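You operate a simulated robot arm through the tools that you are given. There is no shell and no other tool. Be economical: measure what you need, move in short steps, check, and stop when the job is done.

Carry out the task below with a simulated two-armed robot. There is one attempt and no reset: what you move stays moved.

## Task
On the drying rack top, fold the cloth in half.

Only the result counts: the job must be done as asked and must still hold three seconds after the hand-in. Knocking over, shifting, dropping, spilling or breaking anything else fails it. Flat cloth is picked up by pressing the open fingertips on it (5 to 10 N) and closing them slowly along it; thin cloth reads only 2 to 8 mm in the jaws.

## Robot
Two 7-joint arms with two-finger parallel grippers on one trunk, on a base that drives. Base frame: it is fixed to the floor where the robot stands at the start and does not move with it; the origin is under the middle of the robot, x ahead of it, y to its left, z up; the surface under the hand at the start is at about z = 900. Readings come in mm, degrees, newtons and seconds.
The left shoulder is at the start at [70, 163, 1220], the right one opposite. With the tool pointing down near the work surface each hand reaches from about 400 to 880 mm from the robot's upright axis, wherever it stands, measured 20 degrees to its own side. Places, roughly: drying rack top [600, -200, 900]. Payload 3.43 kg a hand.
Tool frame (each hand has its own): the origin (TCP) lies between the finger pads and is the grasp point; the fingertips stand 34 mm ahead of it; z points along the fingers, y is the line along which they close. The gripper opens to 128 mm. The fingers are 24 mm wide and 12 mm thick; the gripper's body (48 by 130 mm) begins 96 mm behind the TCP.
Orientation is that of the tool frame in the base frame, as [roll, pitch, yaw] about the fixed x, y, z axes, in that order (R = Rz(yaw) Ry(pitch) Rx(roll)). With the fingers straight down and closing along the base's y, the tool's x points along the base's -x, its y along +y and its z along -z.

## Interface
- The arms move only by the tool step_arm. It takes "left_targets", "right_targets" or both (then of equal length, played together; a hand with none holds still); each is a list of rows, each a list of 7 numbers: the shift along the base's x, y, z in mm, then the turn, a rotation vector about the base's x, y, z in degrees, then the finger opening in mm, from 0 to 128. In form: [[x, y, z, ax, ay, az, jaw], ...]. A call has 1 to 20 rows; each row is the pose to reach, as a shift and turn from the pose commanded when the call began. Each row takes 0.2 s and may step no farther than 50 mm and 8.6 degrees from the row before; otherwise, or with a gripper value out of range, the whole call is refused. A pose out of reach is approached as far as the arm can. The call stops where the force on the tool passes 40 N (or 10 N more than at its start, if that is more) or the arm is blocked; 0.2 s more then pass. Each finger travels about 153 mm/s and halts on what it meets, pressing with about 37 N; the grip force reading is that of the motor and also rises with nothing between the fingers. The clock runs only during rows and for 0.2 s after the last one: add rows that repeat a pose to give the fingers time. The reply holds the time, the measured pose of the TCP, the force on the tool along the base axes, the opening and the grip force, in the units named above and with some noise, with the torque about the TCP (base axes, N m) and any sound that the robot's microphone picked up, and new pictures: "views" is both (left out), scene, wrist or none (wrist: the cameras of the hands that moved).
- Cameras (640 x 400 px; columns grow to the right, rows downward): "scene" is now at [122.3, -19, 1435.8]; the picture's right is [-0.33, -0.94, 0.00], its down [-0.68, 0.24, -0.69] and it looks along [0.65, -0.23, -0.72] (base axes); focal length 269 px, centre (320, 200). "left" rides on the left gripper at [76, 11, -160] in its tool frame; the picture's right is [-0.15, 0.99, 0.00], its down [-0.88, -0.13, -0.46] and it looks along [-0.45, -0.07, 0.89] (tool axes); focal length 234 px, centre (320, 200). "right" rides on the right gripper at [76, -11, -160] in its tool frame; the picture's right is [0.15, 0.99, 0.00], its down [-0.88, 0.13, -0.46] and it looks along [-0.45, 0.07, 0.89] (tool axes); focal length 234 px, centre (320, 200). There is no depth. A picture from a camera that has moved, and an enlarged one, comes with that camera's place and axes in the base frame and with its lens. The place of the scene camera against the robot may be out by one fixed shift of up to 12 mm in any direction.
- slide_trunk(by): slides the trunk up (or, below 0, down) by that many mm; the arms and the scene camera ride with it, the base frame stays. It gives what a move gives, with no picture.
- drive_base(legs): drives the robot by 1 to 6 legs, each [ahead, left, turn to the left] in mm, mm and degrees, along the robot's own axes; the way and the turn of a leg run together, so that a leg with both is an arc; at most 1500 mm and 180 degrees a leg. The arms and the cameras ride along, it lands a little off, and it stops where it bumps. It gives what a move gives, and a new picture of the scene camera.
- pan_tilt(pan, tilt): turns the head with the scene camera to pan (to the left, within 86 degrees either way) and tilt (down, from -29 to 69), counted from straight ahead of the robot. It gives what a move gives, and a new picture of the scene camera.
- inspect(camera, box): a new picture of the part [left, top, right, bottom] of that camera's present view, enlarged. The clock stands still meanwhile.
- sign_off(): hands the job in; it is judged then, once.

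Go step by step. Nothing tells you exact positions but the pictures and the camera data: compare them with the known pose of the tool, close in by small moves and look again before you grip or let go. The budget is 120 turns and 260 pictures, counting those below and the enlarged ones. Unless the task says otherwise, let go and move clear before handing in, and close with one line.

The tools are called as a command line: name --argument value ..., lists and objects as JSON in quotes. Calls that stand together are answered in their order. step_arm: Moves the arms, as the interface text tells. Its arguments: {"type":"object","properties":{"left_targets":{"type":"array","items":{"type":"array","items":{"type":"number"}}},"right_targets":{"type":"array","items":{"type":"array","items":{"type":"number"}}},"views":{"type":"string","enum":["both","scene","wrist","none"]}},"required":[]} The other tools are called the same way: slide_trunk (by) slides the trunk up or down; drive_base (legs) drives the base; pan_tilt (pan, tilt) turns the head that bears the scene camera; inspect (camera, box) takes an enlarged picture of a part of a camera's view; sign_off () hands the job in.

At the start:

```text
t: 0.0
left_position: [357.6, 40.3, 1128.1]
left_orientation: [179.9, 0.0, -180.0]
left_wrist_force: [-0.5, -0.8, 0.0]
left_moment: [0.0, -0.02, -0.01]
left_width: 128.0
left_grip_force: 0.1
right_position: [521.4, -394.4, 1046.1]
right_orientation: [-180.0, -0.1, 180.0]
right_wrist_force: [-0.3, 0.3, -0.5]
right_moment: [-0.02, 0.01, 0.0]
right_width: 128.1
right_grip_force: 0.1
trunk travel left (down, up): [-700.0, 240.0]
robot x, y, heading: [1.3, -3.7, 0.0]
head pan, tilt: [-19.4, 46.2]
```

scene: 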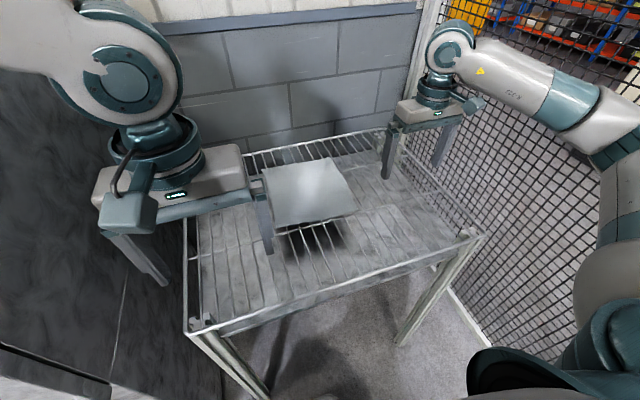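
right: 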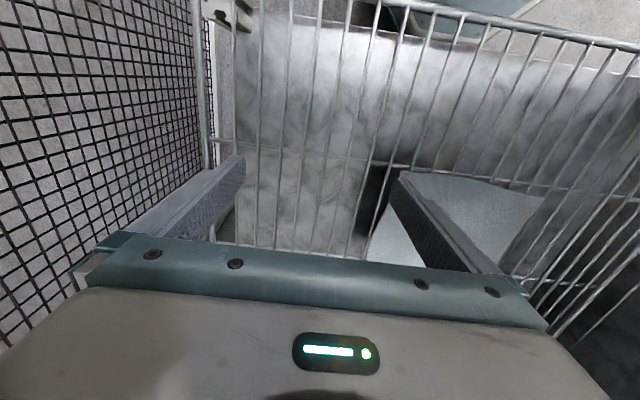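
left: 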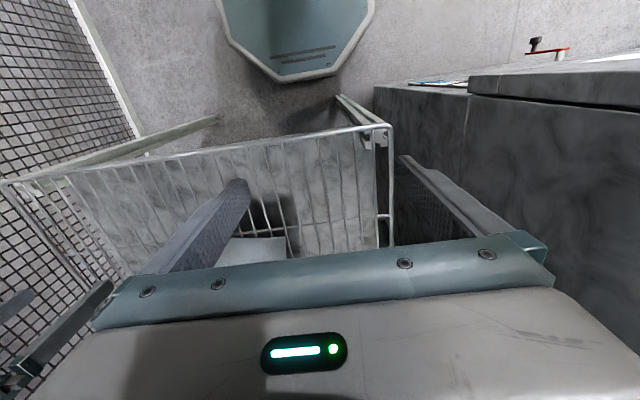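

The cloth looks like a light grey square of about 225 mm near [657, -170] on the wire rack. I'll enlarge it before moving.

inspect --camera "scene" --box '[230, 130, 410, 260]'

inspect --camera "right" --box '[340, 120, 640, 300]'

```text
3.08 times, centred on (320, 195) of scene
camera zoom: at [122.3, -19.0, 1435.8], right [-0.33, -0.94, 0.0], down [-0.68, 0.24, -0.69], along [0.65, -0.23, -0.72], focal length 828 px, centre (320, 215)
```

zoom: 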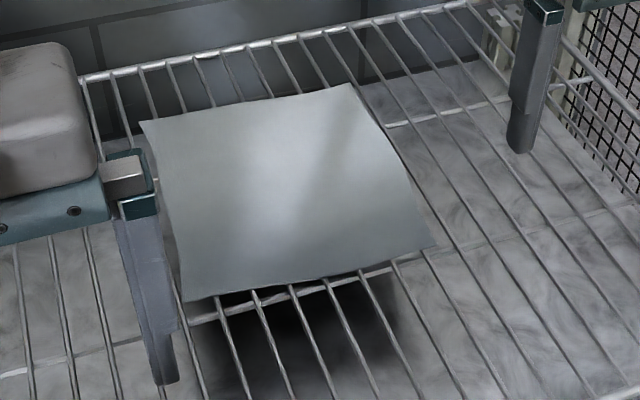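

```text
2.13 times, centred on (490, 210) of right
camera zoom: at [444.4, -406.5, 1205.8], right [-0.15, 0.99, 0.0], down [0.88, 0.13, 0.46], along [0.45, 0.07, -0.89], focal length 500 px, centre (-43, 179)
```

zoom: 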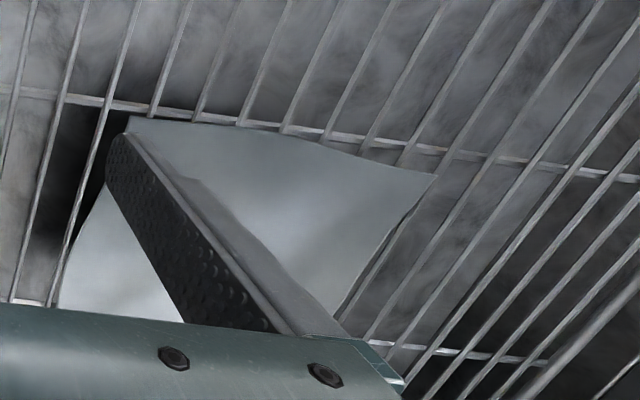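

The cloth lies on thin wires that run roughly along x. I'll turn both hands so they close along the wires, hover over the two near corners, and look again.

step_arm --left_targets '[[15, -8, 0, 0, 0, -8, 128], [30, -16, 0, 0, 0, -16, 120], [50, -26, 0, 0, 0, -24, 110], [70, -38, 0, 0, 0, -32, 100], [90, -50, 0, 0, 0, -40, 90], [110, -60, 0, 0, 0, -48, 80], [130, -70, -10, 0, 0, -56, 70], [150, -80, -25, 0, 0, -64, 60], [170, -90, -40, 0, 0, -72, 60], [185, -100, -50, 0, 0, -80, 60], [195, -106, -60, 0, 0, -88, 60], [200, -110, -70, 0, 0, -95, 60], [200, -110, -70, 0, 0, -95, 60]]' --right_targets '[[0, 0, 20, 0, 0, 8, 128], [0, 0, 20, 0, 0, 16, 120], [0, 10, 20, 0, 0, 24, 110], [0, 20, 20, 0, 0, 32, 100], [0, 35, 20, 0, 0, 40, 90], [0, 50, 20, 0, 0, 48, 80], [5, 65, 20, 0, 0, 56, 70], [10, 80, 20, 0, 0, 64, 60], [14, 100, 20, 0, 0, 72, 60], [17, 120, 15, 0, 0, 80, 60], [19, 135, 10, 0, 0, 85, 60], [19, 140, 10, 0, 0, 85, 60], [19, 140, 10, 0, 0, 85, 60]]'

```text
t: 2.1
left_position: [372.1, 157.2, 1070.5]
left_orientation: [174.0, -1.3, 122.7]
left_wrist_force: [7.4, 17.1, -14.7]
left_moment: [-2.1, 0.76, -0.07]
left_width: 60.1
left_grip_force: 0.1
right_position: [359.7, 4.4, 1007.2]
right_orientation: [-172.4, 4.0, -100.9]
right_wrist_force: [-1.9, -2.6, -3.1]
right_moment: [0.26, -0.27, 0.01]
right_width: 59.8
right_grip_force: 0.1
right hand out of reach, approached as far as the arm can: row 7, 8, 9, 10
trunk travel left (down, up): [-700.0, 240.0]
robot x, y, heading: [-24.3, 115.5, 13.0]
head pan, tilt: [-19.4, 46.2]
stopped in row 10 (left hand): the arm was blocked; the commanded pose is now the measured one
camera scene: at [-176.0, 62.0, 1460.0], right [-0.11, -0.99, -0.07], down [-0.57, 0.12, -0.81], along [0.81, -0.05, -0.58], focal length 269 px, centre (320, 200)
camera right: at [332.2, -79.6, 1162.9], right [-0.99, 0.05, -0.14], down [-0.02, 0.87, 0.49], along [0.15, 0.49, -0.86], focal length 234 px, centre (320, 200)
camera left: at [328.5, 214.2, 1233.4], right [0.91, 0.41, 0.1], down [0.33, -0.85, 0.42], along [0.26, -0.35, -0.9], focal length 234 px, centre (320, 200)
```

scene: 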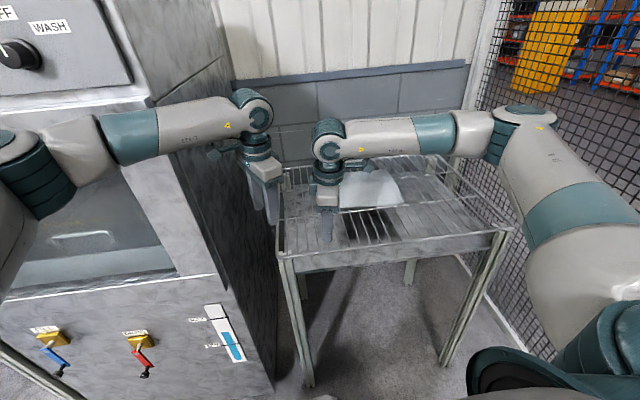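
right: 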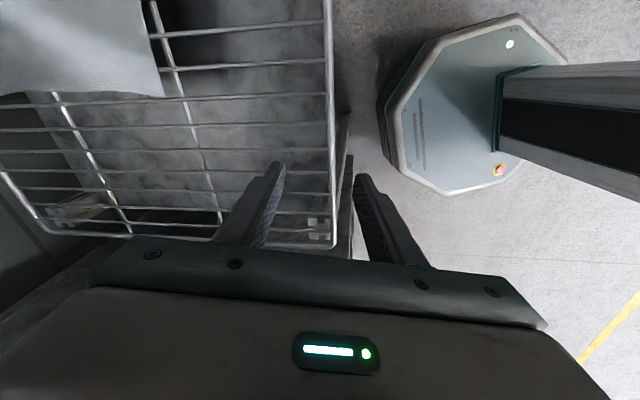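
left: 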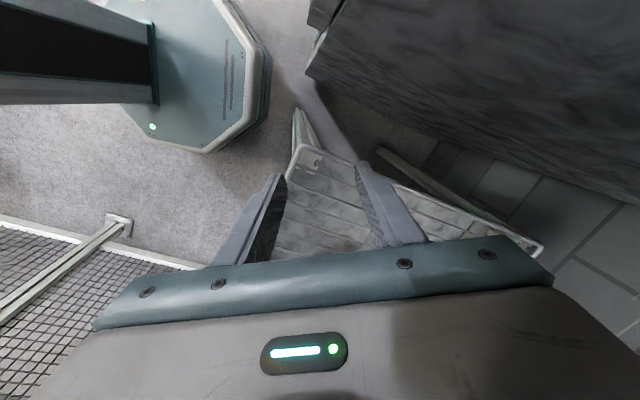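

The robot itself has been pushed back, turned and tilted, so an arm evidently met the fence or the machine. I'll hold still briefly and see whether it settles.

step_arm --left_targets '[[0, 0, 0, 0, 0, 0, 60]]' --right_targets '[[0, 0, 0, 0, 0, 0, 60]]' --views "scene"

```text
t: 2.4
left_position: [356.2, 134.7, 990.2]
left_orientation: [176.9, -5.8, 126.6]
left_wrist_force: [-44.1, 225.3, 102.7]
left_moment: [-42.67, -3.65, -8.43]
left_width: 60.4
left_grip_force: 0.0
right_position: [343.4, 59.2, 934.8]
right_orientation: [177.8, 4.7, -103.1]
right_wrist_force: [-101.3, 157.5, -353.3]
right_moment: [-37.04, -38.39, -1.7]
right_width: 58.1
right_grip_force: 0.1
trunk travel left (down, up): [-700.0, 240.0]
robot x, y, heading: [-50.3, 115.8, 15.6]
head pan, tilt: [-19.4, 46.2]
stopped in row 1 (left hand): the arm was blocked; the commanded pose is now the measured one
camera scene: at [-187.8, 52.8, 1466.8], right [-0.06, -1.0, -0.07], down [-0.58, 0.09, -0.81], along [0.81, -0.01, -0.58], focal length 269 px, centre (320, 200)
```

scene: 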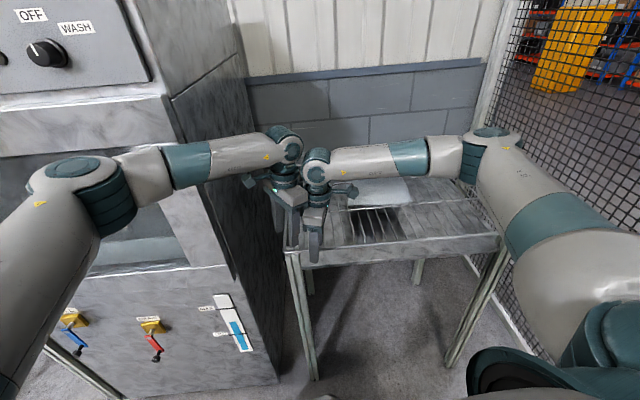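

Both hands have dropped onto the rack's near corner and against each other. I'll lift them and spread them apart.

step_arm --left_targets '[[-10, 10, 30, 0, 0, 0, 60], [-20, 15, 70, 0, 0, 0, 60]]' --right_targets '[[0, -20, 30, 0, 0, 0, 60], [0, -50, 70, 0, 0, 0, 60]]' --views "scene"

```text
t: 2.7
left_position: [351.9, 136.7, 991.4]
left_orientation: [178.1, -5.4, 133.2]
left_wrist_force: [-70.9, 222.5, 278.9]
left_moment: [-43.98, -9.19, -12.7]
left_width: 60.0
left_grip_force: 0.1
left hand out of reach, approached as far as the arm can: row 1
right_position: [343.6, 62.1, 937.5]
right_orientation: [175.4, 6.1, -111.3]
right_wrist_force: [-94.2, -26.2, 162.9]
right_moment: [-0.23, -48.11, 1.55]
right_width: 64.5
right_grip_force: 3.7
right hand out of reach, approached as far as the arm can: row 1
trunk travel left (down, up): [-700.0, 240.0]
robot x, y, heading: [-35.4, 105.5, 14.1]
head pan, tilt: [-19.4, 46.2]
stopped in row 1 (left hand): the arm was blocked; the commanded pose is now the measured one
camera scene: at [-234.8, 53.7, 1471.9], right [-0.08, -0.99, -0.07], down [-0.55, 0.1, -0.83], along [0.83, -0.04, -0.55], focal length 269 px, centre (320, 200)
```

scene: 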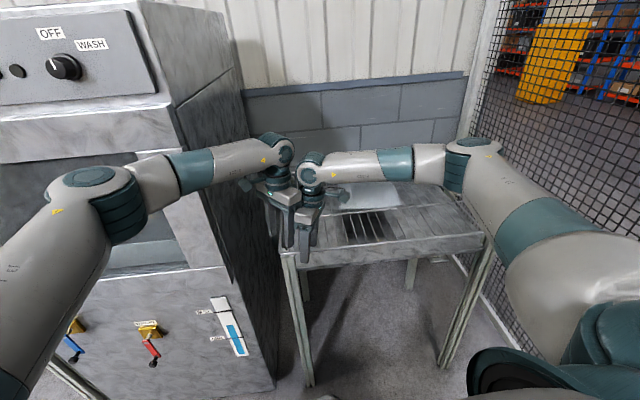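

The robot is still leaning back because the hands press down on the rack. I'll lift both straight up.

step_arm --left_targets '[[0, 0, 50, 0, 0, 0, 60], [0, 0, 100, 0, 0, 0, 60], [0, 0, 120, 0, 0, 0, 60]]' --right_targets '[[0, 0, 50, 0, 0, 0, 60], [0, 0, 80, 0, 0, 0, 60], [0, 0, 80, 0, 0, 0, 60]]' --views "scene"

```text
t: 3.0
left_position: [303.8, 147.1, 989.7]
left_orientation: [178.3, -9.1, 142.4]
left_wrist_force: [-89.9, 207.2, 252.2]
left_moment: [-46.94, -20.21, -11.95]
left_width: 59.1
left_grip_force: 0.0
left hand out of reach, approached as far as the arm can: row 1
right_position: [335.0, 69.7, 935.7]
right_orientation: [179.7, 9.6, -115.0]
right_wrist_force: [-122.8, 111.2, 123.9]
right_moment: [-24.79, -52.46, -3.85]
right_width: 81.2
right_grip_force: 16.7
right hand out of reach, approached as far as the arm can: row 1
trunk travel left (down, up): [-700.0, 240.0]
robot x, y, heading: [-28.4, 102.1, 14.0]
head pan, tilt: [-19.4, 46.2]
stopped in row 1 (right hand): the force on the tool passed its limit at 259 N (the readings are from after the stop); the commanded pose is now the measured one
camera scene: at [-316.4, 13.7, 1463.6], right [-0.08, -0.99, -0.1], down [-0.49, 0.12, -0.86], along [0.87, -0.02, -0.5], focal length 269 px, centre (320, 200)
```

scene: 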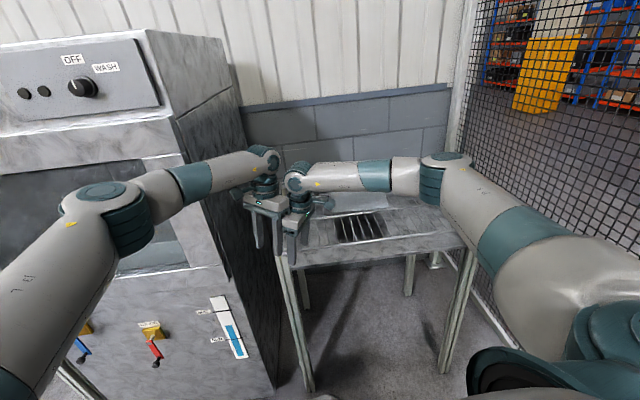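

The robot is tipping backward with a finger hooked on the rack. I'll drive the base back to get it under the weight.

drive_base --legs '[[-250, 0, 0]]'

```text
t: 3.6
left_position: [127.8, 271.4, 898.2]
left_orientation: [163.1, -31.4, 154.8]
left_wrist_force: [-8.2, -0.8, -8.9]
left_moment: [0.66, -0.55, -0.66]
left_width: 59.8
left_grip_force: 0.1
right_position: [298.1, 95.3, 899.8]
right_orientation: [-149.4, 18.5, -116.5]
right_wrist_force: [18.2, 22.2, 172.4]
right_moment: [-8.71, -12.13, 1.28]
right_width: 128.1
right_grip_force: 38.0
trunk travel left (down, up): [-700.0, 240.0]
robot x, y, heading: [-36.0, 55.9, 3.7]
head pan, tilt: [-19.4, 46.2]
stopped in leg 1: the force on the tool passed its limit at 246 N (the readings are from after the stop); the commanded pose is now the measured one
camera scene: at [-533.6, 145.3, 1445.4], right [-0.24, -0.97, -0.04], down [-0.34, 0.13, -0.93], along [0.91, -0.21, -0.36], focal length 269 px, centre (320, 200)
```

scene: 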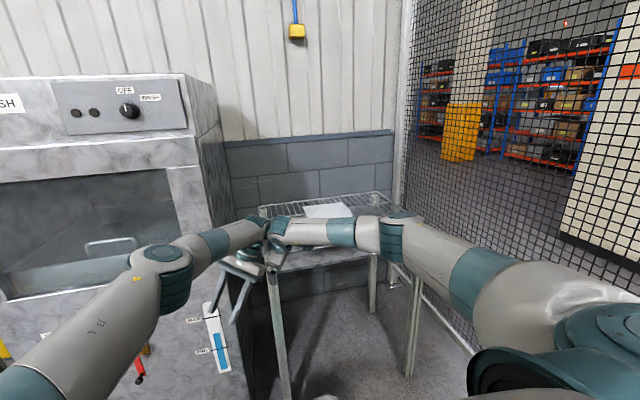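

It is still tipping, now about 25°. I'll keep driving back.

drive_base --legs '[[-500, 0, 0]]'

```text
t: 4.3
left_position: [232.8, 270.4, 749.8]
left_orientation: [120.0, -42.3, 176.3]
left_wrist_force: [-3.9, -4.4, -2.4]
left_moment: [0.39, -0.07, -0.61]
left_width: 60.1
left_grip_force: 0.1
right_position: [240.0, 115.8, 638.2]
right_orientation: [142.4, 2.1, -159.2]
right_wrist_force: [-11.9, -10.3, -10.2]
right_moment: [1.67, -1.27, -0.82]
right_width: 59.9
right_grip_force: 0.1
trunk travel left (down, up): [-700.0, 240.0]
robot x, y, heading: [-71.9, 61.0, 3.8]
head pan, tilt: [-19.4, 46.2]
stopped in leg 1: the force on the tool passed its limit at 248 N (the readings are from after the stop); the commanded pose is now the measured one
camera scene: at [-308.0, -19.8, 1458.6], right [-0.25, -0.96, -0.12], down [-0.5, 0.23, -0.83], along [0.83, -0.15, -0.54], focal length 269 px, centre (320, 200)
```

scene: 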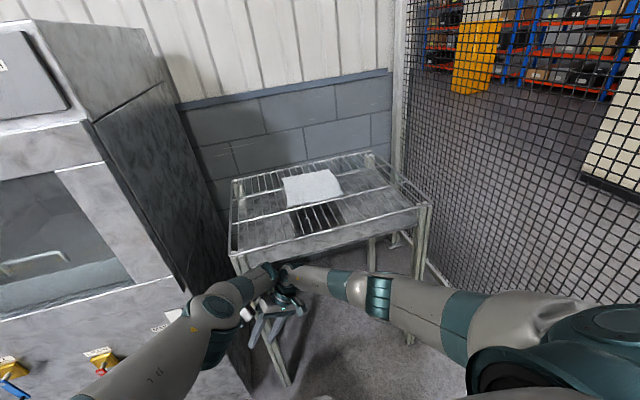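

The robot is rocking back upright and the hands are free. I'll keep backing away so the arms don't swing into the rack.

drive_base --legs '[[-250, 0, 0]]'

```text
t: 4.9
left_position: [230.0, 353.3, 654.6]
left_orientation: [118.8, -47.3, -177.1]
left_wrist_force: [-72.6, 61.7, -8.8]
left_moment: [0.13, -0.81, -9.0]
left_width: 60.0
left_grip_force: 0.0
right_position: [171.7, 222.7, 595.0]
right_orientation: [123.0, -33.2, -160.3]
right_wrist_force: [28.1, -27.1, -234.6]
right_moment: [13.18, 28.92, -3.05]
right_width: 59.7
right_grip_force: 0.1
trunk travel left (down, up): [-700.0, 240.0]
robot x, y, heading: [-120.0, 57.6, 6.4]
head pan, tilt: [-19.4, 46.2]
stopped in leg 1: the force on the tool passed its limit at 59 N (the readings are from after the stop); the commanded pose is now the measured one
camera scene: at [-187.2, 39.2, 1455.5], right [-0.22, -0.97, -0.04], down [-0.6, 0.17, -0.78], along [0.77, -0.15, -0.63], focal length 269 px, centre (320, 200)
```

scene: 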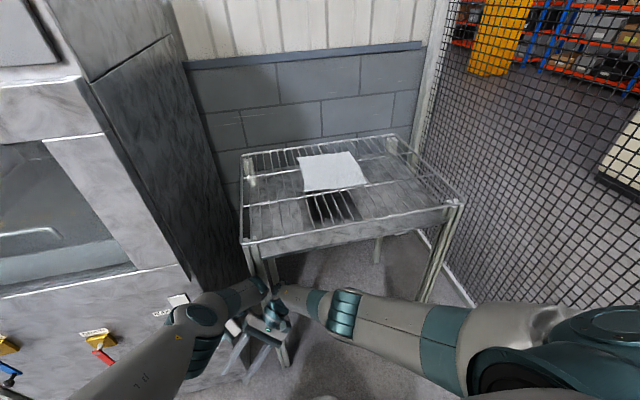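

It is nearly upright. The hands touch each other in front of the rack leg, so I'll keep backing off.

drive_base --legs '[[-200, 0, 0]]'

```text
t: 5.7
left_position: [226.6, 357.0, 625.7]
left_orientation: [115.8, -52.1, -175.7]
left_wrist_force: [-0.2, -0.5, -0.4]
left_moment: [-0.01, 0.03, 0.01]
left_width: 60.1
left_grip_force: 0.2
right_position: [140.0, 212.9, 629.6]
right_orientation: [105.5, -50.0, -150.5]
right_wrist_force: [-6.6, -2.3, -5.0]
right_moment: [0.42, 0.23, -0.69]
right_width: 60.0
right_grip_force: 0.1
trunk travel left (down, up): [-700.0, 240.0]
robot x, y, heading: [-141.6, 38.9, 4.1]
head pan, tilt: [-19.4, 46.2]
stopped in leg 1: the robot was blocked; the commanded pose is now the measured one
camera scene: at [-152.0, 18.6, 1452.1], right [-0.26, -0.96, -0.03], down [-0.63, 0.2, -0.75], along [0.73, -0.18, -0.66], focal length 269 px, centre (320, 200)
```

scene: 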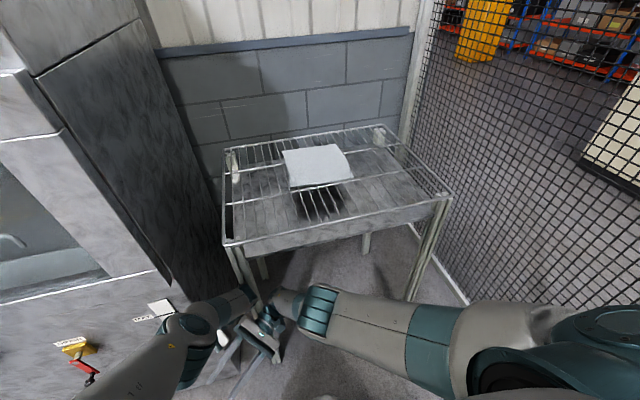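

The robot has nearly recovered and the forces are gone. I'll let it settle, then back off again.

drive_base --legs '[[-150, 0, 0]]'

```text
t: 6.4
left_position: [223.6, 335.4, 556.8]
left_orientation: [113.9, -62.5, -175.8]
left_wrist_force: [0.2, -0.3, 0.7]
left_moment: [-0.06, 0.01, 0.0]
left_width: 60.0
left_grip_force: 0.1
right_position: [162.8, 150.6, 571.6]
right_orientation: [103.9, -58.3, -151.7]
right_wrist_force: [-54.8, -40.1, 16.8]
right_moment: [0.39, -3.64, -7.78]
right_width: 60.0
right_grip_force: 0.0
trunk travel left (down, up): [-700.0, 240.0]
robot x, y, heading: [-162.1, 11.8, 1.7]
head pan, tilt: [-19.4, 46.2]
stopped in leg 1: the robot was blocked; the commanded pose is now the measured one
camera scene: at [-52.4, -3.7, 1436.5], right [-0.3, -0.95, -0.01], down [-0.68, 0.22, -0.7], along [0.67, -0.21, -0.72], focal length 269 px, centre (320, 200)
```

scene: 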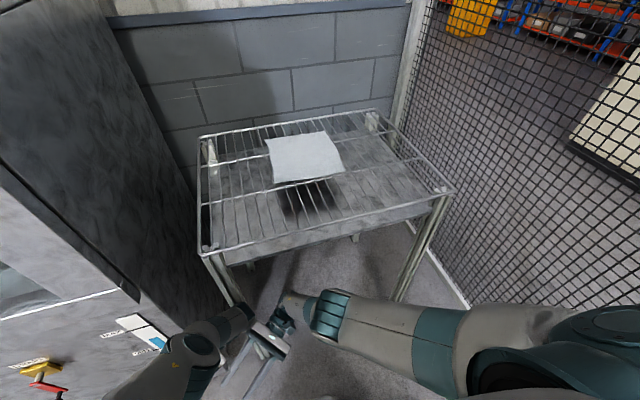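

The robot is upright again, and rack and cloth measure as before: corner about [375, 151], cloth corner about [551, -55]. The hands are tangled low in front of the rack, so I'll look through their cameras before untangling them.

step_arm --left_targets '[[0, 0, 0, 0, 0, 0, 60], [0, 0, 0, 0, 0, 0, 60]]' --right_targets '[[0, 0, 0, 0, 0, 0, 60], [0, 0, 0, 0, 0, 0, 60]]'

pan_tilt --pan 0 --tilt 65

```text
t: 6.8
left_position: [223.2, 337.2, 551.8]
left_orientation: [114.1, -62.8, -176.1]
left_wrist_force: [-0.8, -0.6, -0.3]
left_moment: [0.01, -0.03, 0.01]
left_width: 60.1
left_grip_force: 0.1
right_position: [163.9, 152.4, 565.4]
right_orientation: [104.3, -58.6, -152.2]
right_wrist_force: [-23.2, -11.4, 3.0]
right_moment: [0.22, -0.96, -2.5]
right_width: 59.9
right_grip_force: 0.0
trunk travel left (down, up): [-700.0, 240.0]
robot x, y, heading: [-159.7, 14.6, 1.6]
head pan, tilt: [-19.4, 46.2]
stopped in row 1 (right hand): the force on the tool passed its limit at 85 N (the readings are from after the stop); the commanded pose is now the measured one
camera scene: at [-45.8, 2.3, 1435.8], right [-0.3, -0.95, 0.0], down [-0.69, 0.22, -0.69], along [0.66, -0.21, -0.72], focal length 269 px, centre (320, 200)
camera right: at [222.6, 4.8, 646.3], right [0.54, 0.56, 0.62], down [0.78, -0.05, -0.63], along [-0.32, 0.82, -0.47], focal length 234 px, centre (320, 200)
camera left: at [266.2, 198.5, 653.8], right [0.84, 0.46, 0.28], down [0.49, -0.44, -0.75], along [-0.23, 0.77, -0.59], focal length 234 px, centre (320, 200)
```

scene: 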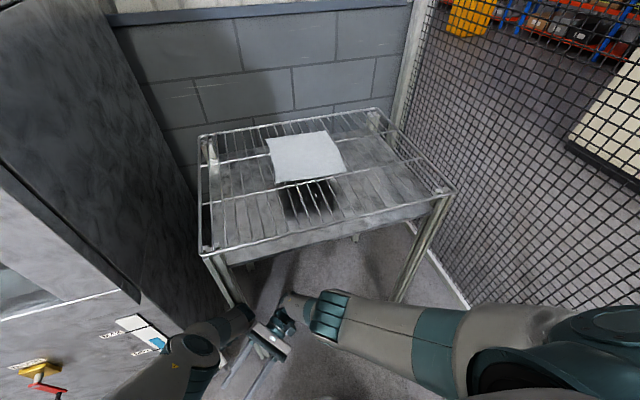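
right: 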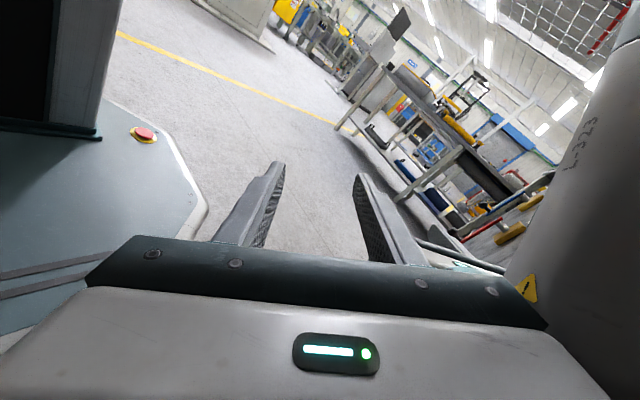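
left: 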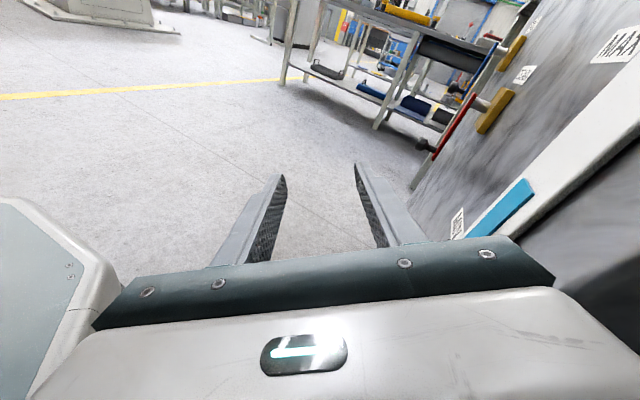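

```text
t: 7.6
left_position: [223.0, 337.5, 551.8]
left_orientation: [113.7, -62.9, -175.9]
left_wrist_force: [0.2, -0.8, 0.1]
left_moment: [0.01, -0.02, 0.02]
left_width: 59.9
left_grip_force: 0.1
right_position: [163.8, 151.3, 566.6]
right_orientation: [104.2, -58.6, -152.3]
right_wrist_force: [-33.8, -9.4, -20.0]
right_moment: [1.21, 1.67, -2.71]
right_width: 60.2
right_grip_force: 0.0
trunk travel left (down, up): [-700.0, 240.0]
robot x, y, heading: [-168.0, 16.7, 1.6]
head pan, tilt: [0.0, 65.0]
camera scene: at [-61.4, 27.0, 1412.7], right [0.03, -1.0, 0.0], down [-0.9, -0.02, -0.43], along [0.43, 0.01, -0.9], focal length 269 px, centre (320, 200)
```

scene: 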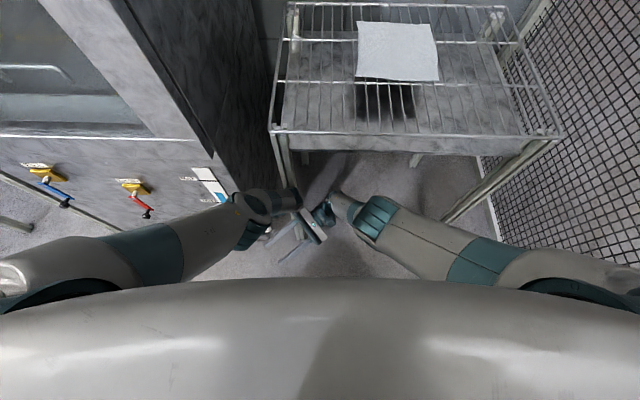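

There is open floor behind, and the right fingers lean lightly on the left forearm. Driving back moves everything away from the rack and the machine.

drive_base --legs '[[-150, 0, 0]]'

```text
t: 9.0
left_position: [79.8, 333.8, 554.4]
left_orientation: [113.7, -62.8, -175.6]
left_wrist_force: [0.9, -0.1, 0.0]
left_moment: [-0.03, -0.04, 0.01]
left_width: 60.2
left_grip_force: 0.0
right_position: [19.1, 149.5, 567.8]
right_orientation: [104.1, -58.7, -152.0]
right_wrist_force: [-8.7, -4.2, 1.3]
right_moment: [0.02, -0.41, -0.82]
right_width: 60.2
right_grip_force: 0.0
trunk travel left (down, up): [-700.0, 240.0]
robot x, y, heading: [-313.8, 11.9, 1.7]
head pan, tilt: [0.0, 65.0]
camera scene: at [-205.9, 23.1, 1412.6], right [0.03, -1.0, 0.0], down [-0.91, -0.03, -0.42], along [0.42, 0.01, -0.91], focal length 269 px, centre (320, 200)
```

scene: 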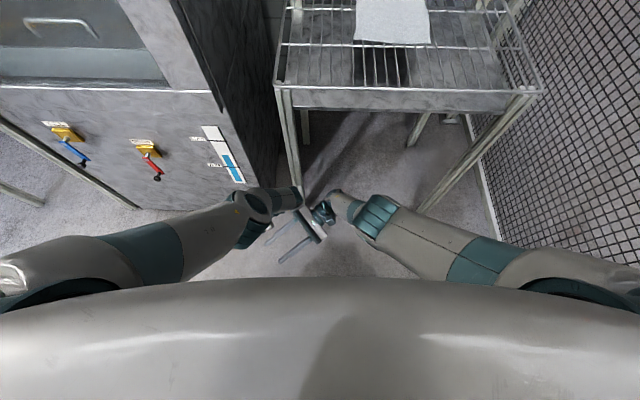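

Backing worked cleanly. I'll go further back into open space to sort out the arms.

drive_base --legs '[[-450, 0, 0]]'

pan_tilt --pan 0 --tilt 45

```text
t: 11.7
left_position: [-366.9, 321.0, 551.6]
left_orientation: [113.7, -62.9, -175.5]
left_wrist_force: [-0.4, 1.1, 0.0]
left_moment: [0.0, 0.0, -0.03]
left_width: 60.1
left_grip_force: 0.0
right_position: [-424.3, 133.8, 567.3]
right_orientation: [104.2, -58.6, -152.0]
right_wrist_force: [-1.2, -0.7, -0.9]
right_moment: [0.01, 0.07, -0.14]
right_width: 60.1
right_grip_force: 0.0
trunk travel left (down, up): [-700.0, 240.0]
robot x, y, heading: [-755.1, -2.6, 1.8]
head pan, tilt: [0.0, 65.0]
camera scene: at [-649.5, 9.4, 1412.6], right [0.03, -1.0, 0.0], down [-0.91, -0.03, -0.42], along [0.42, 0.01, -0.91], focal length 269 px, centre (320, 200)
```

scene: 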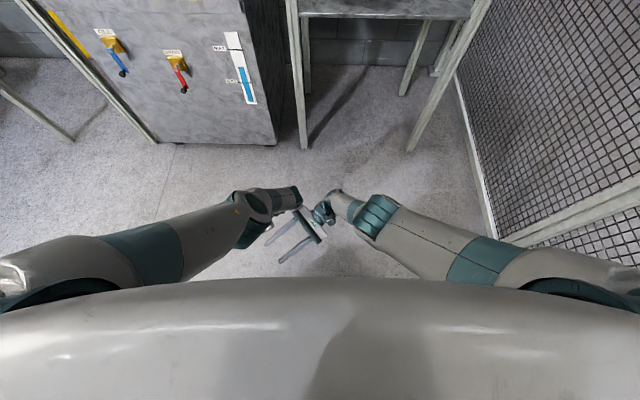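

```text
t: 12.5
left_position: [-364.7, 322.1, 552.0]
left_orientation: [113.7, -62.8, -175.4]
left_wrist_force: [-0.6, -0.7, 0.6]
left_moment: [0.0, 0.0, 0.0]
left_width: 59.9
left_grip_force: 0.1
right_position: [-425.0, 136.2, 566.9]
right_orientation: [104.0, -58.5, -151.9]
right_wrist_force: [0.4, -1.0, 0.5]
right_moment: [-0.01, -0.02, 0.02]
right_width: 59.8
right_grip_force: 0.1
trunk travel left (down, up): [-700.0, 240.0]
robot x, y, heading: [-753.1, -2.3, 1.9]
head pan, tilt: [0.0, 45.0]
camera scene: at [-628.1, 10.1, 1437.5], right [0.03, -1.0, 0.0], down [-0.71, -0.02, -0.71], along [0.71, 0.02, -0.71], focal length 269 px, centre (320, 200)
```

scene: 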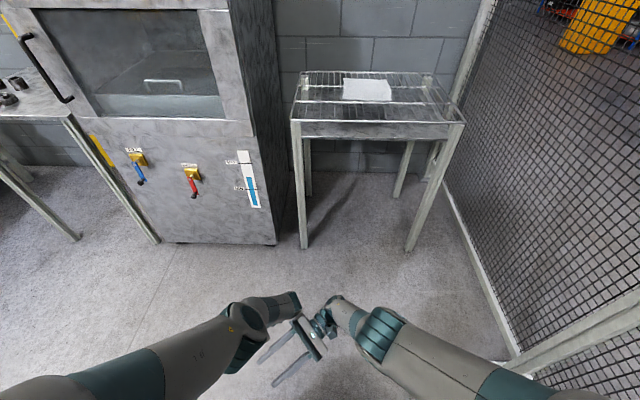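

Everything around looks intact: the machine, rack and cloth are as before. I'll now untangle in open space, moving the right hand away first.

step_arm --right_targets '[[0, -25, 10, 0, 0, 0, 60], [5, -55, 25, 0, 0, 0, 60], [15, -85, 45, 0, 0, 0, 60], [25, -115, 70, 0, 0, 0, 60], [35, -145, 95, 0, 0, 0, 60], [50, -175, 120, 0, 0, 0, 60], [65, -205, 145, 0, 0, 0, 60], [80, -235, 170, 0, 0, 0, 60]]' --views "scene"

```text
t: 14.3
left_position: [-365.3, 321.0, 554.4]
left_orientation: [113.8, -62.9, -175.4]
left_wrist_force: [-0.5, 0.9, -0.2]
left_moment: [0.0, 0.02, -0.02]
left_width: 60.0
left_grip_force: 0.1
right_position: [-343.6, -99.8, 739.5]
right_orientation: [103.9, -58.6, -151.8]
right_wrist_force: [0.4, 0.8, 0.2]
right_moment: [0.0, -0.03, 0.0]
right_width: 60.0
right_grip_force: 0.1
right hand out of reach, approached as far as the arm can: row 1
trunk travel left (down, up): [-700.0, 240.0]
robot x, y, heading: [-754.2, -1.9, 2.0]
head pan, tilt: [0.0, 45.0]
camera scene: at [-628.2, 9.2, 1437.5], right [0.03, -1.0, 0.0], down [-0.71, -0.02, -0.71], along [0.71, 0.02, -0.71], focal length 269 px, centre (320, 200)
```

scene: 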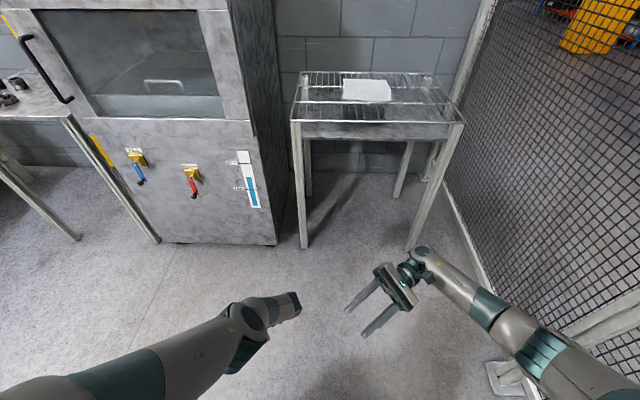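

The hands are apart. I'll bring both back to straight-down and up to working height, keeping them well separated.

step_arm --left_targets '[[1.4, -6.4, 41, -5.15, -5.24, 2.95, 60], [2.8, -12.8, 82, -10.3, -10.48, 5.9, 60], [4.2, -19.2, 123, -15.45, -15.72, 8.85, 60], [5.6, -25.6, 164, -20.6, -20.96, 11.8, 60], [7, -32, 205, -25.75, -26.2, 14.75, 60], [8.4, -38.4, 246, -30.9, -31.44, 17.7, 60], [9.8, -44.8, 287, -36.05, -36.68, 20.65, 60], [11.2, -51.2, 328, -41.2, -41.92, 23.6, 60], [12.6, -57.6, 369, -46.35, -47.16, 26.55, 60], [14, -64, 410, -51.5, -52.4, 29.5, 60], [15.4, -70, 450, -56.6, -57.6, 32.4, 60]]' --right_targets '[[8.5, -25.5, 23.6, -4.88, -5.77, 1.44, 60], [17, -51, 47.2, -9.76, -11.54, 2.88, 60], [25.5, -76.5, 70.8, -14.64, -17.31, 4.32, 60], [34, -102, 94.4, -19.52, -23.08, 5.76, 60], [42.5, -127.5, 118, -24.4, -28.85, 7.2, 60], [51, -153, 141.6, -29.28, -34.62, 8.64, 60], [59.5, -178.5, 165.2, -34.16, -40.39, 10.08, 60], [68, -204, 188.8, -39.04, -46.16, 11.52, 60], [76.5, -229.5, 212.4, -43.92, -51.93, 12.96, 60], [85, -255, 236, -48.8, -57.7, 14.4, 60], [93.5, -280, 260, -53.7, -63.5, 15.8, 60]]' --views "scene"

```text
t: 16.7
left_position: [-352.8, 253.0, 1004.1]
left_orientation: [180.0, 0.1, -179.8]
left_wrist_force: [-0.6, 0.3, -0.5]
left_moment: [0.05, -0.02, 0.01]
left_width: 60.0
left_grip_force: 0.1
right_position: [-250.8, -379.7, 999.1]
right_orientation: [-179.8, 0.1, -179.8]
right_wrist_force: [-0.5, 0.5, 0.5]
right_moment: [-0.01, -0.02, -0.01]
right_width: 59.9
right_grip_force: 0.1
trunk travel left (down, up): [-700.0, 240.0]
robot x, y, heading: [-755.3, -4.1, 1.9]
head pan, tilt: [0.0, 45.0]
camera scene: at [-629.9, 10.1, 1437.7], right [0.03, -1.0, 0.0], down [-0.71, -0.02, -0.71], along [0.71, 0.02, -0.71], focal length 269 px, centre (320, 200)
```

scene: 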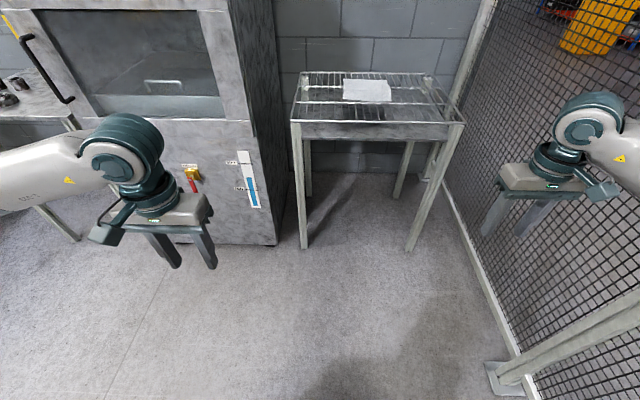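

Both hands are straight down and clear. In open space I'll rehearse the 90° turns with the hands brought in front, as they will stand at the rack.

step_arm --left_targets '[[12, -11, 4, 0, 0, -8.2, 60], [25, -22, 8, 0, 0, -16.4, 60], [38, -33, 12, 0, 0, -24.6, 60], [50, -44, 16, 0, 0, -32.8, 60], [63, -55, 20, 0, 0, -41, 60], [76, -66, 25, 0, 0, -49.2, 60], [88, -78, 30, 0, 0, -57.4, 60], [100, -90, 35, 0, 0, -65.6, 60], [113, -101, 38, 0, 0, -73.8, 60], [125, -112, 42, 0, 0, -82, 60], [138, -123, 46, 0, 0, -90, 60]]' --right_targets '[[3, 22, 4, 0, 0, 8.2, 60], [6, 45, 8, 0, 0, 16.4, 60], [9, 68, 12, 0, 0, 24.6, 60], [12, 90, 16, 0, 0, 32.8, 60], [16, 113, 20, 0, 0, 41, 60], [20, 136, 25, 0, 0, 49.2, 60], [24, 159, 30, 0, 0, 57.4, 60], [28, 182, 35, 0, 0, 65.6, 60], [31, 205, 40, 0, 0, 73.8, 60], [34, 228, 45, 0, 0, 82, 60], [36, 250, 50, 0, 0, 90, 60]]' --views "scene"

```text
t: 19.1
left_position: [-276.1, 143.4, 1057.8]
left_orientation: [178.2, -0.4, 99.7]
left_wrist_force: [-0.9, -0.3, 0.6]
left_moment: [0.0, 0.02, 0.02]
left_width: 59.8
left_grip_force: 0.0
left hand out of reach, approached as far as the arm can: row 9, 10, 11
right_position: [-259.3, -142.6, 996.1]
right_orientation: [-175.4, 0.1, -99.2]
right_wrist_force: [-0.3, -0.4, -0.5]
right_moment: [-0.03, -0.05, -0.01]
right_width: 59.8
right_grip_force: 0.0
right hand out of reach, approached as far as the arm can: row 9, 10, 11
trunk travel left (down, up): [-700.0, 240.0]
robot x, y, heading: [-755.1, 0.2, 2.0]
head pan, tilt: [0.0, 45.0]
camera scene: at [-629.7, 13.0, 1437.7], right [0.03, -1.0, 0.0], down [-0.71, -0.02, -0.71], along [0.71, 0.02, -0.71], focal length 269 px, centre (320, 200)
```

scene: 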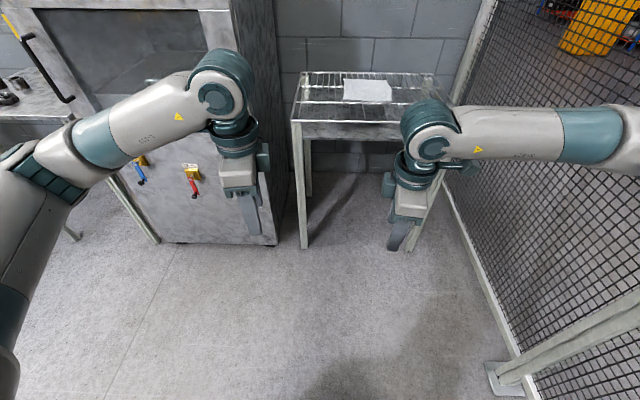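

Turning that far swings the elbows wide, which explains the earlier bump. I'll use moderate ±45° turns, which are comfortable and suit the cloth corners, and rehearse them here.

step_arm --left_targets '[[-8, 0, 0, 0, 0, 8, 60], [-16, 0, 5, 0, 0, 16, 60], [-24, 0, 10, 0, 0, 24, 60], [-32, 0, 15, 0, 0, 32, 60], [-40, 0, 20, 0, 0, 40, 60], [-45, 0, 20, 0, 0, 45, 60]]' --right_targets '[[-8, 0, 0, 0, 0, -8, 60], [-16, 0, 5, 0, 0, -16, 60], [-24, 0, 10, 0, 0, -24, 60], [-32, 0, 15, 0, 0, -32, 60], [-40, 0, 20, 0, 0, -40, 60], [-45, 0, 20, 0, 0, -45, 60]]' --views "scene"

```text
t: 20.5
left_position: [-321.1, 140.2, 1076.1]
left_orientation: [178.2, -0.5, 144.8]
left_wrist_force: [-0.2, -0.1, 0.3]
left_moment: [0.0, 0.03, 0.01]
left_width: 59.9
left_grip_force: 0.0
right_position: [-305.1, -142.8, 1015.4]
right_orientation: [-175.5, 0.1, -144.3]
right_wrist_force: [0.2, -0.1, -0.3]
right_moment: [0.01, -0.02, 0.03]
right_width: 59.9
right_grip_force: 0.1
trunk travel left (down, up): [-700.0, 240.0]
robot x, y, heading: [-756.8, -5.2, 2.2]
head pan, tilt: [0.0, 45.0]
camera scene: at [-628.0, 10.0, 1437.6], right [0.03, -1.0, 0.0], down [-0.71, -0.02, -0.71], along [0.71, 0.02, -0.71], focal length 269 px, centre (320, 200)
```

scene: 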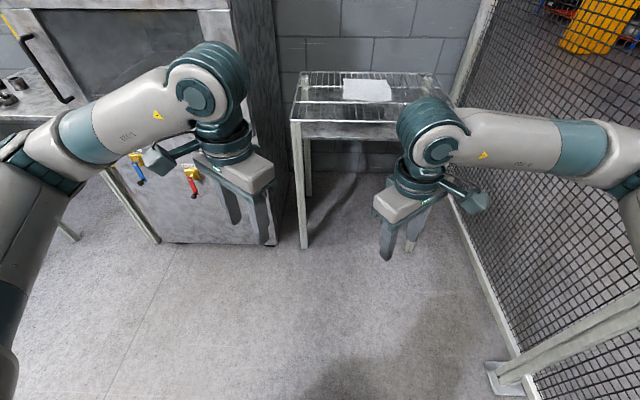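

The arms are symmetric and the elbows should clear machine and fence if I stand in line with the cloth at y about -170. I'll shift sideways and straighten the heading first.

drive_base --legs '[[0, -160, -2.1]]'

```text
t: 21.9
left_position: [-315.0, -34.3, 1076.6]
left_orientation: [178.2, -0.4, 142.5]
left_wrist_force: [-0.3, 0.1, -0.6]
left_moment: [0.0, -0.03, 0.01]
left_width: 60.0
left_grip_force: 0.1
right_position: [-308.7, -317.7, 1015.3]
right_orientation: [-175.5, 0.0, -146.5]
right_wrist_force: [0.0, 0.9, 1.6]
right_moment: [0.01, 0.0, 0.01]
right_width: 59.8
right_grip_force: 0.1
trunk travel left (down, up): [-700.0, 240.0]
robot x, y, heading: [-755.5, -162.6, -0.2]
head pan, tilt: [0.0, 45.0]
camera scene: at [-625.8, -153.3, 1437.6], right [0.0, -1.0, 0.0], down [-0.71, 0.0, -0.71], along [0.71, 0.0, -0.71], focal length 269 px, centre (320, 200)
```

scene: 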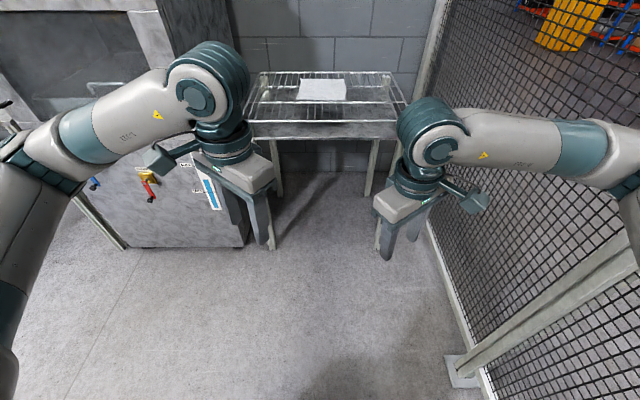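

Clear so far. I'll level the right hand and raise it before driving in.

step_arm --left_targets '[[0, 0, 10, -1.4, 1.1, 0, 60], [0, 0, 25, -1.4, 1.1, 0, 60], [0, 0, 25, -1.4, 1.1, 0, 60]]' --right_targets '[[0, 0, 30, 2, 1.3, 0, 60], [0, 0, 60, 3.8, 2.5, 0, 60], [0, 0, 85, 3.8, 2.5, 2, 60]]' --views "none"

drive_base --legs '[[450, 0, 0]]'

```text
t: 22.7
left_position: [-314.8, -35.6, 1101.8]
left_orientation: [180.0, -0.5, 142.5]
left_wrist_force: [-0.1, -0.4, 0.2]
left_moment: [-0.04, 0.0, -0.02]
left_width: 59.8
left_grip_force: 0.1
right_position: [-310.8, -317.0, 1100.1]
right_orientation: [179.9, 0.1, -144.3]
right_wrist_force: [0.2, 0.5, -0.2]
right_moment: [0.01, 0.01, 0.0]
right_width: 60.0
right_grip_force: 0.1
trunk travel left (down, up): [-700.0, 240.0]
robot x, y, heading: [-757.0, -162.9, -0.4]
head pan, tilt: [0.0, 45.0]
```

```text
t: 25.4
left_position: [136.3, -40.1, 1101.2]
left_orientation: [-180.0, -0.6, 142.3]
left_wrist_force: [-0.7, -0.7, 0.3]
left_moment: [0.0, 0.03, -0.04]
left_width: 60.0
left_grip_force: 0.0
right_position: [138.9, -323.3, 1099.8]
right_orientation: [179.8, 0.3, -144.6]
right_wrist_force: [0.1, 0.3, 0.2]
right_moment: [0.01, 0.04, -0.03]
right_width: 60.0
right_grip_force: 0.2
trunk travel left (down, up): [-700.0, 240.0]
robot x, y, heading: [-304.8, -163.6, -0.4]
head pan, tilt: [0.0, 45.0]
camera scene: at [-176.3, -157.8, 1437.6], right [-0.01, -1.0, 0.0], down [-0.71, 0.01, -0.71], along [0.71, -0.01, -0.71], focal length 269 px, centre (320, 200)
```

scene: 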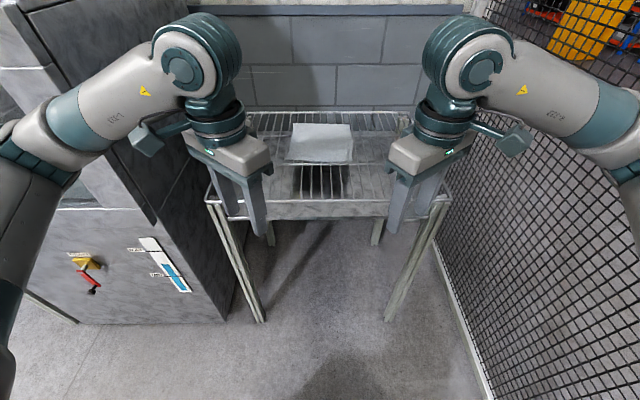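

Good clearance on both sides. I'll drive in the rest of the way more carefully.

drive_base --legs '[[170, -5, 0.4], [130, 0, 0]]'

pan_tilt --pan 0 --tilt 52

```text
t: 26.7
left_position: [258.3, -44.3, 1100.8]
left_orientation: [179.9, -0.7, 143.0]
left_wrist_force: [0.1, -0.2, 0.2]
left_moment: [0.01, -0.01, 0.0]
left_width: 59.8
left_grip_force: 0.0
right_position: [263.6, -327.3, 1101.4]
right_orientation: [-180.0, 0.5, -144.1]
right_wrist_force: [-0.1, -1.1, 0.0]
right_moment: [0.03, 0.01, -0.03]
right_width: 60.1
right_grip_force: 0.0
trunk travel left (down, up): [-700.0, 240.0]
robot x, y, heading: [-173.3, -170.1, -0.1]
head pan, tilt: [0.0, 45.0]
stopped in leg 1: the robot was blocked; the commanded pose is now the measured one
camera scene: at [-54.6, -167.0, 1438.6], right [0.0, -1.0, 0.0], down [-0.7, 0.0, -0.71], along [0.71, 0.0, -0.7], focal length 269 px, centre (320, 200)
```

scene: 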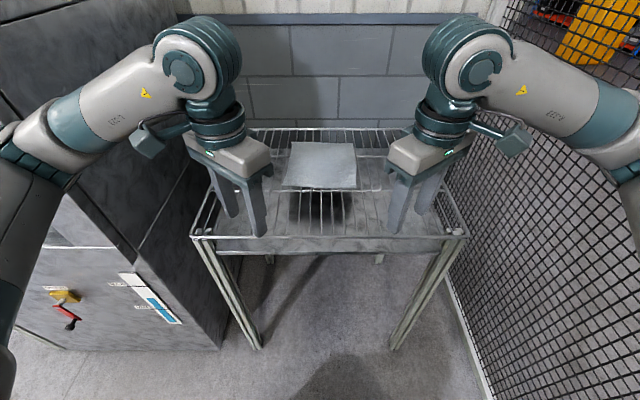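

```text
t: 27.4
left_position: [258.1, -42.8, 1101.9]
left_orientation: [179.9, -0.8, 143.1]
left_wrist_force: [-0.2, -0.6, -0.3]
left_moment: [0.0, 0.02, 0.0]
left_width: 59.9
left_grip_force: 0.1
right_position: [263.1, -326.9, 1101.2]
right_orientation: [180.0, 0.5, -144.1]
right_wrist_force: [-0.1, 0.5, 0.3]
right_moment: [0.02, -0.02, 0.0]
right_width: 60.3
right_grip_force: 0.0
trunk travel left (down, up): [-700.0, 240.0]
robot x, y, heading: [-175.7, -169.9, 0.0]
head pan, tilt: [0.0, 52.0]
camera scene: at [-61.0, -167.0, 1428.8], right [0.0, -1.0, 0.0], down [-0.78, 0.0, -0.62], along [0.62, 0.0, -0.78], focal length 269 px, centre (320, 200)
```

scene: 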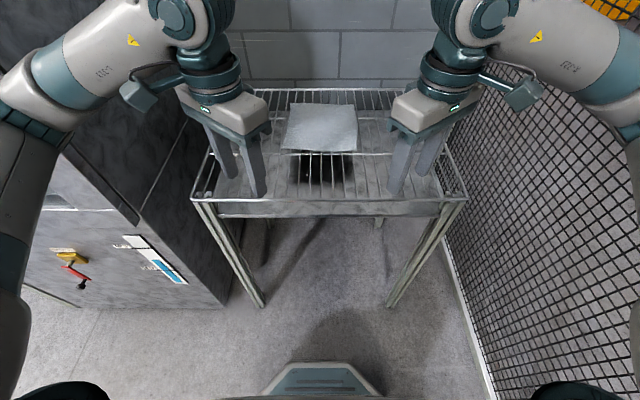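

The robot got blocked lightly at x about -175, so I'll back off a touch and look at each elbow.

drive_base --legs '[[-60, 0, 0]]'

pan_tilt --pan 60 --tilt 30

pan_tilt --pan -60 --tilt 30

```text
t: 28.4
left_position: [206.3, -40.0, 1097.8]
left_orientation: [-179.7, -1.0, 143.0]
left_wrist_force: [0.9, -0.3, -0.4]
left_moment: [-0.01, 0.0, -0.01]
left_width: 60.3
left_grip_force: 0.1
right_position: [212.8, -323.2, 1098.4]
right_orientation: [179.9, -0.1, -144.0]
right_wrist_force: [0.4, -0.1, 0.4]
right_moment: [-0.01, 0.02, -0.01]
right_width: 60.2
right_grip_force: 0.1
trunk travel left (down, up): [-700.0, 240.0]
robot x, y, heading: [-234.2, -170.8, 0.1]
head pan, tilt: [0.0, 52.0]
camera scene: at [-109.8, -161.4, 1427.6], right [0.0, -1.0, 0.0], down [-0.79, 0.0, -0.61], along [0.61, 0.0, -0.79], focal length 269 px, centre (320, 200)
```

scene: 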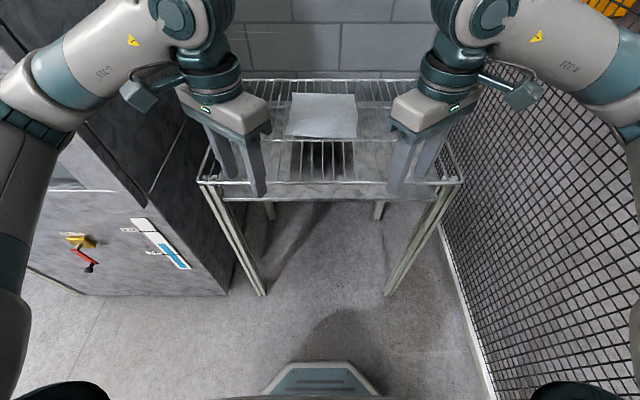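

```text
t: 29.7
left_position: [203.5, -40.3, 1097.7]
left_orientation: [-179.8, -0.8, 143.1]
left_wrist_force: [-0.4, -0.4, -0.3]
left_moment: [0.03, -0.01, -0.02]
left_width: 59.9
left_grip_force: 0.0
right_position: [210.4, -323.7, 1098.5]
right_orientation: [179.9, 0.1, -144.1]
right_wrist_force: [0.7, -0.8, -0.9]
right_moment: [0.0, -0.02, -0.02]
right_width: 60.0
right_grip_force: 0.2
trunk travel left (down, up): [-700.0, 240.0]
robot x, y, heading: [-236.0, -169.0, -0.1]
head pan, tilt: [60.0, 30.0]
camera scene: at [-142.4, -83.9, 1460.2], right [0.87, -0.5, 0.0], down [-0.25, -0.43, -0.87], along [0.43, 0.75, -0.5], focal length 269 px, centre (320, 200)
```

scene: 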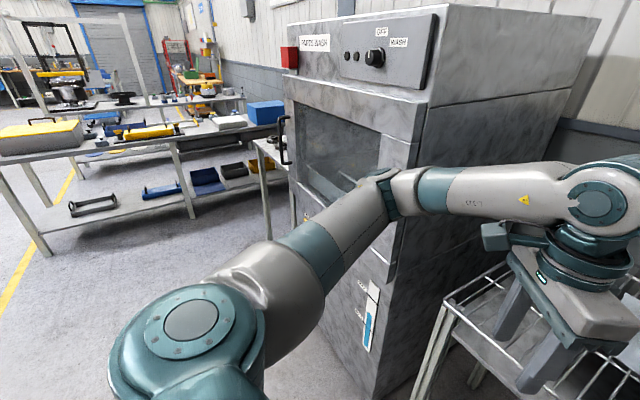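

```text
t: 31.7
left_position: [203.9, -41.0, 1098.1]
left_orientation: [-179.7, -0.9, 143.1]
left_wrist_force: [1.0, -0.5, 0.2]
left_moment: [0.01, 0.01, -0.01]
left_width: 60.1
left_grip_force: 0.0
right_position: [210.8, -323.2, 1099.3]
right_orientation: [179.8, 0.1, -144.0]
right_wrist_force: [-0.2, -0.4, -0.5]
right_moment: [0.02, 0.0, 0.01]
right_width: 59.9
right_grip_force: 0.1
trunk travel left (down, up): [-700.0, 240.0]
robot x, y, heading: [-230.9, -171.1, -0.2]
head pan, tilt: [-60.0, 30.0]
camera scene: at [-141.8, -240.4, 1460.2], right [-0.86, -0.5, 0.0], down [-0.25, 0.43, -0.87], along [0.43, -0.75, -0.5], focal length 269 px, centre (320, 200)
```

scene: 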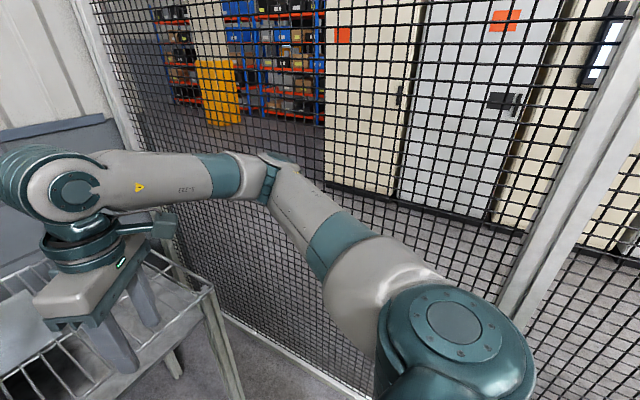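

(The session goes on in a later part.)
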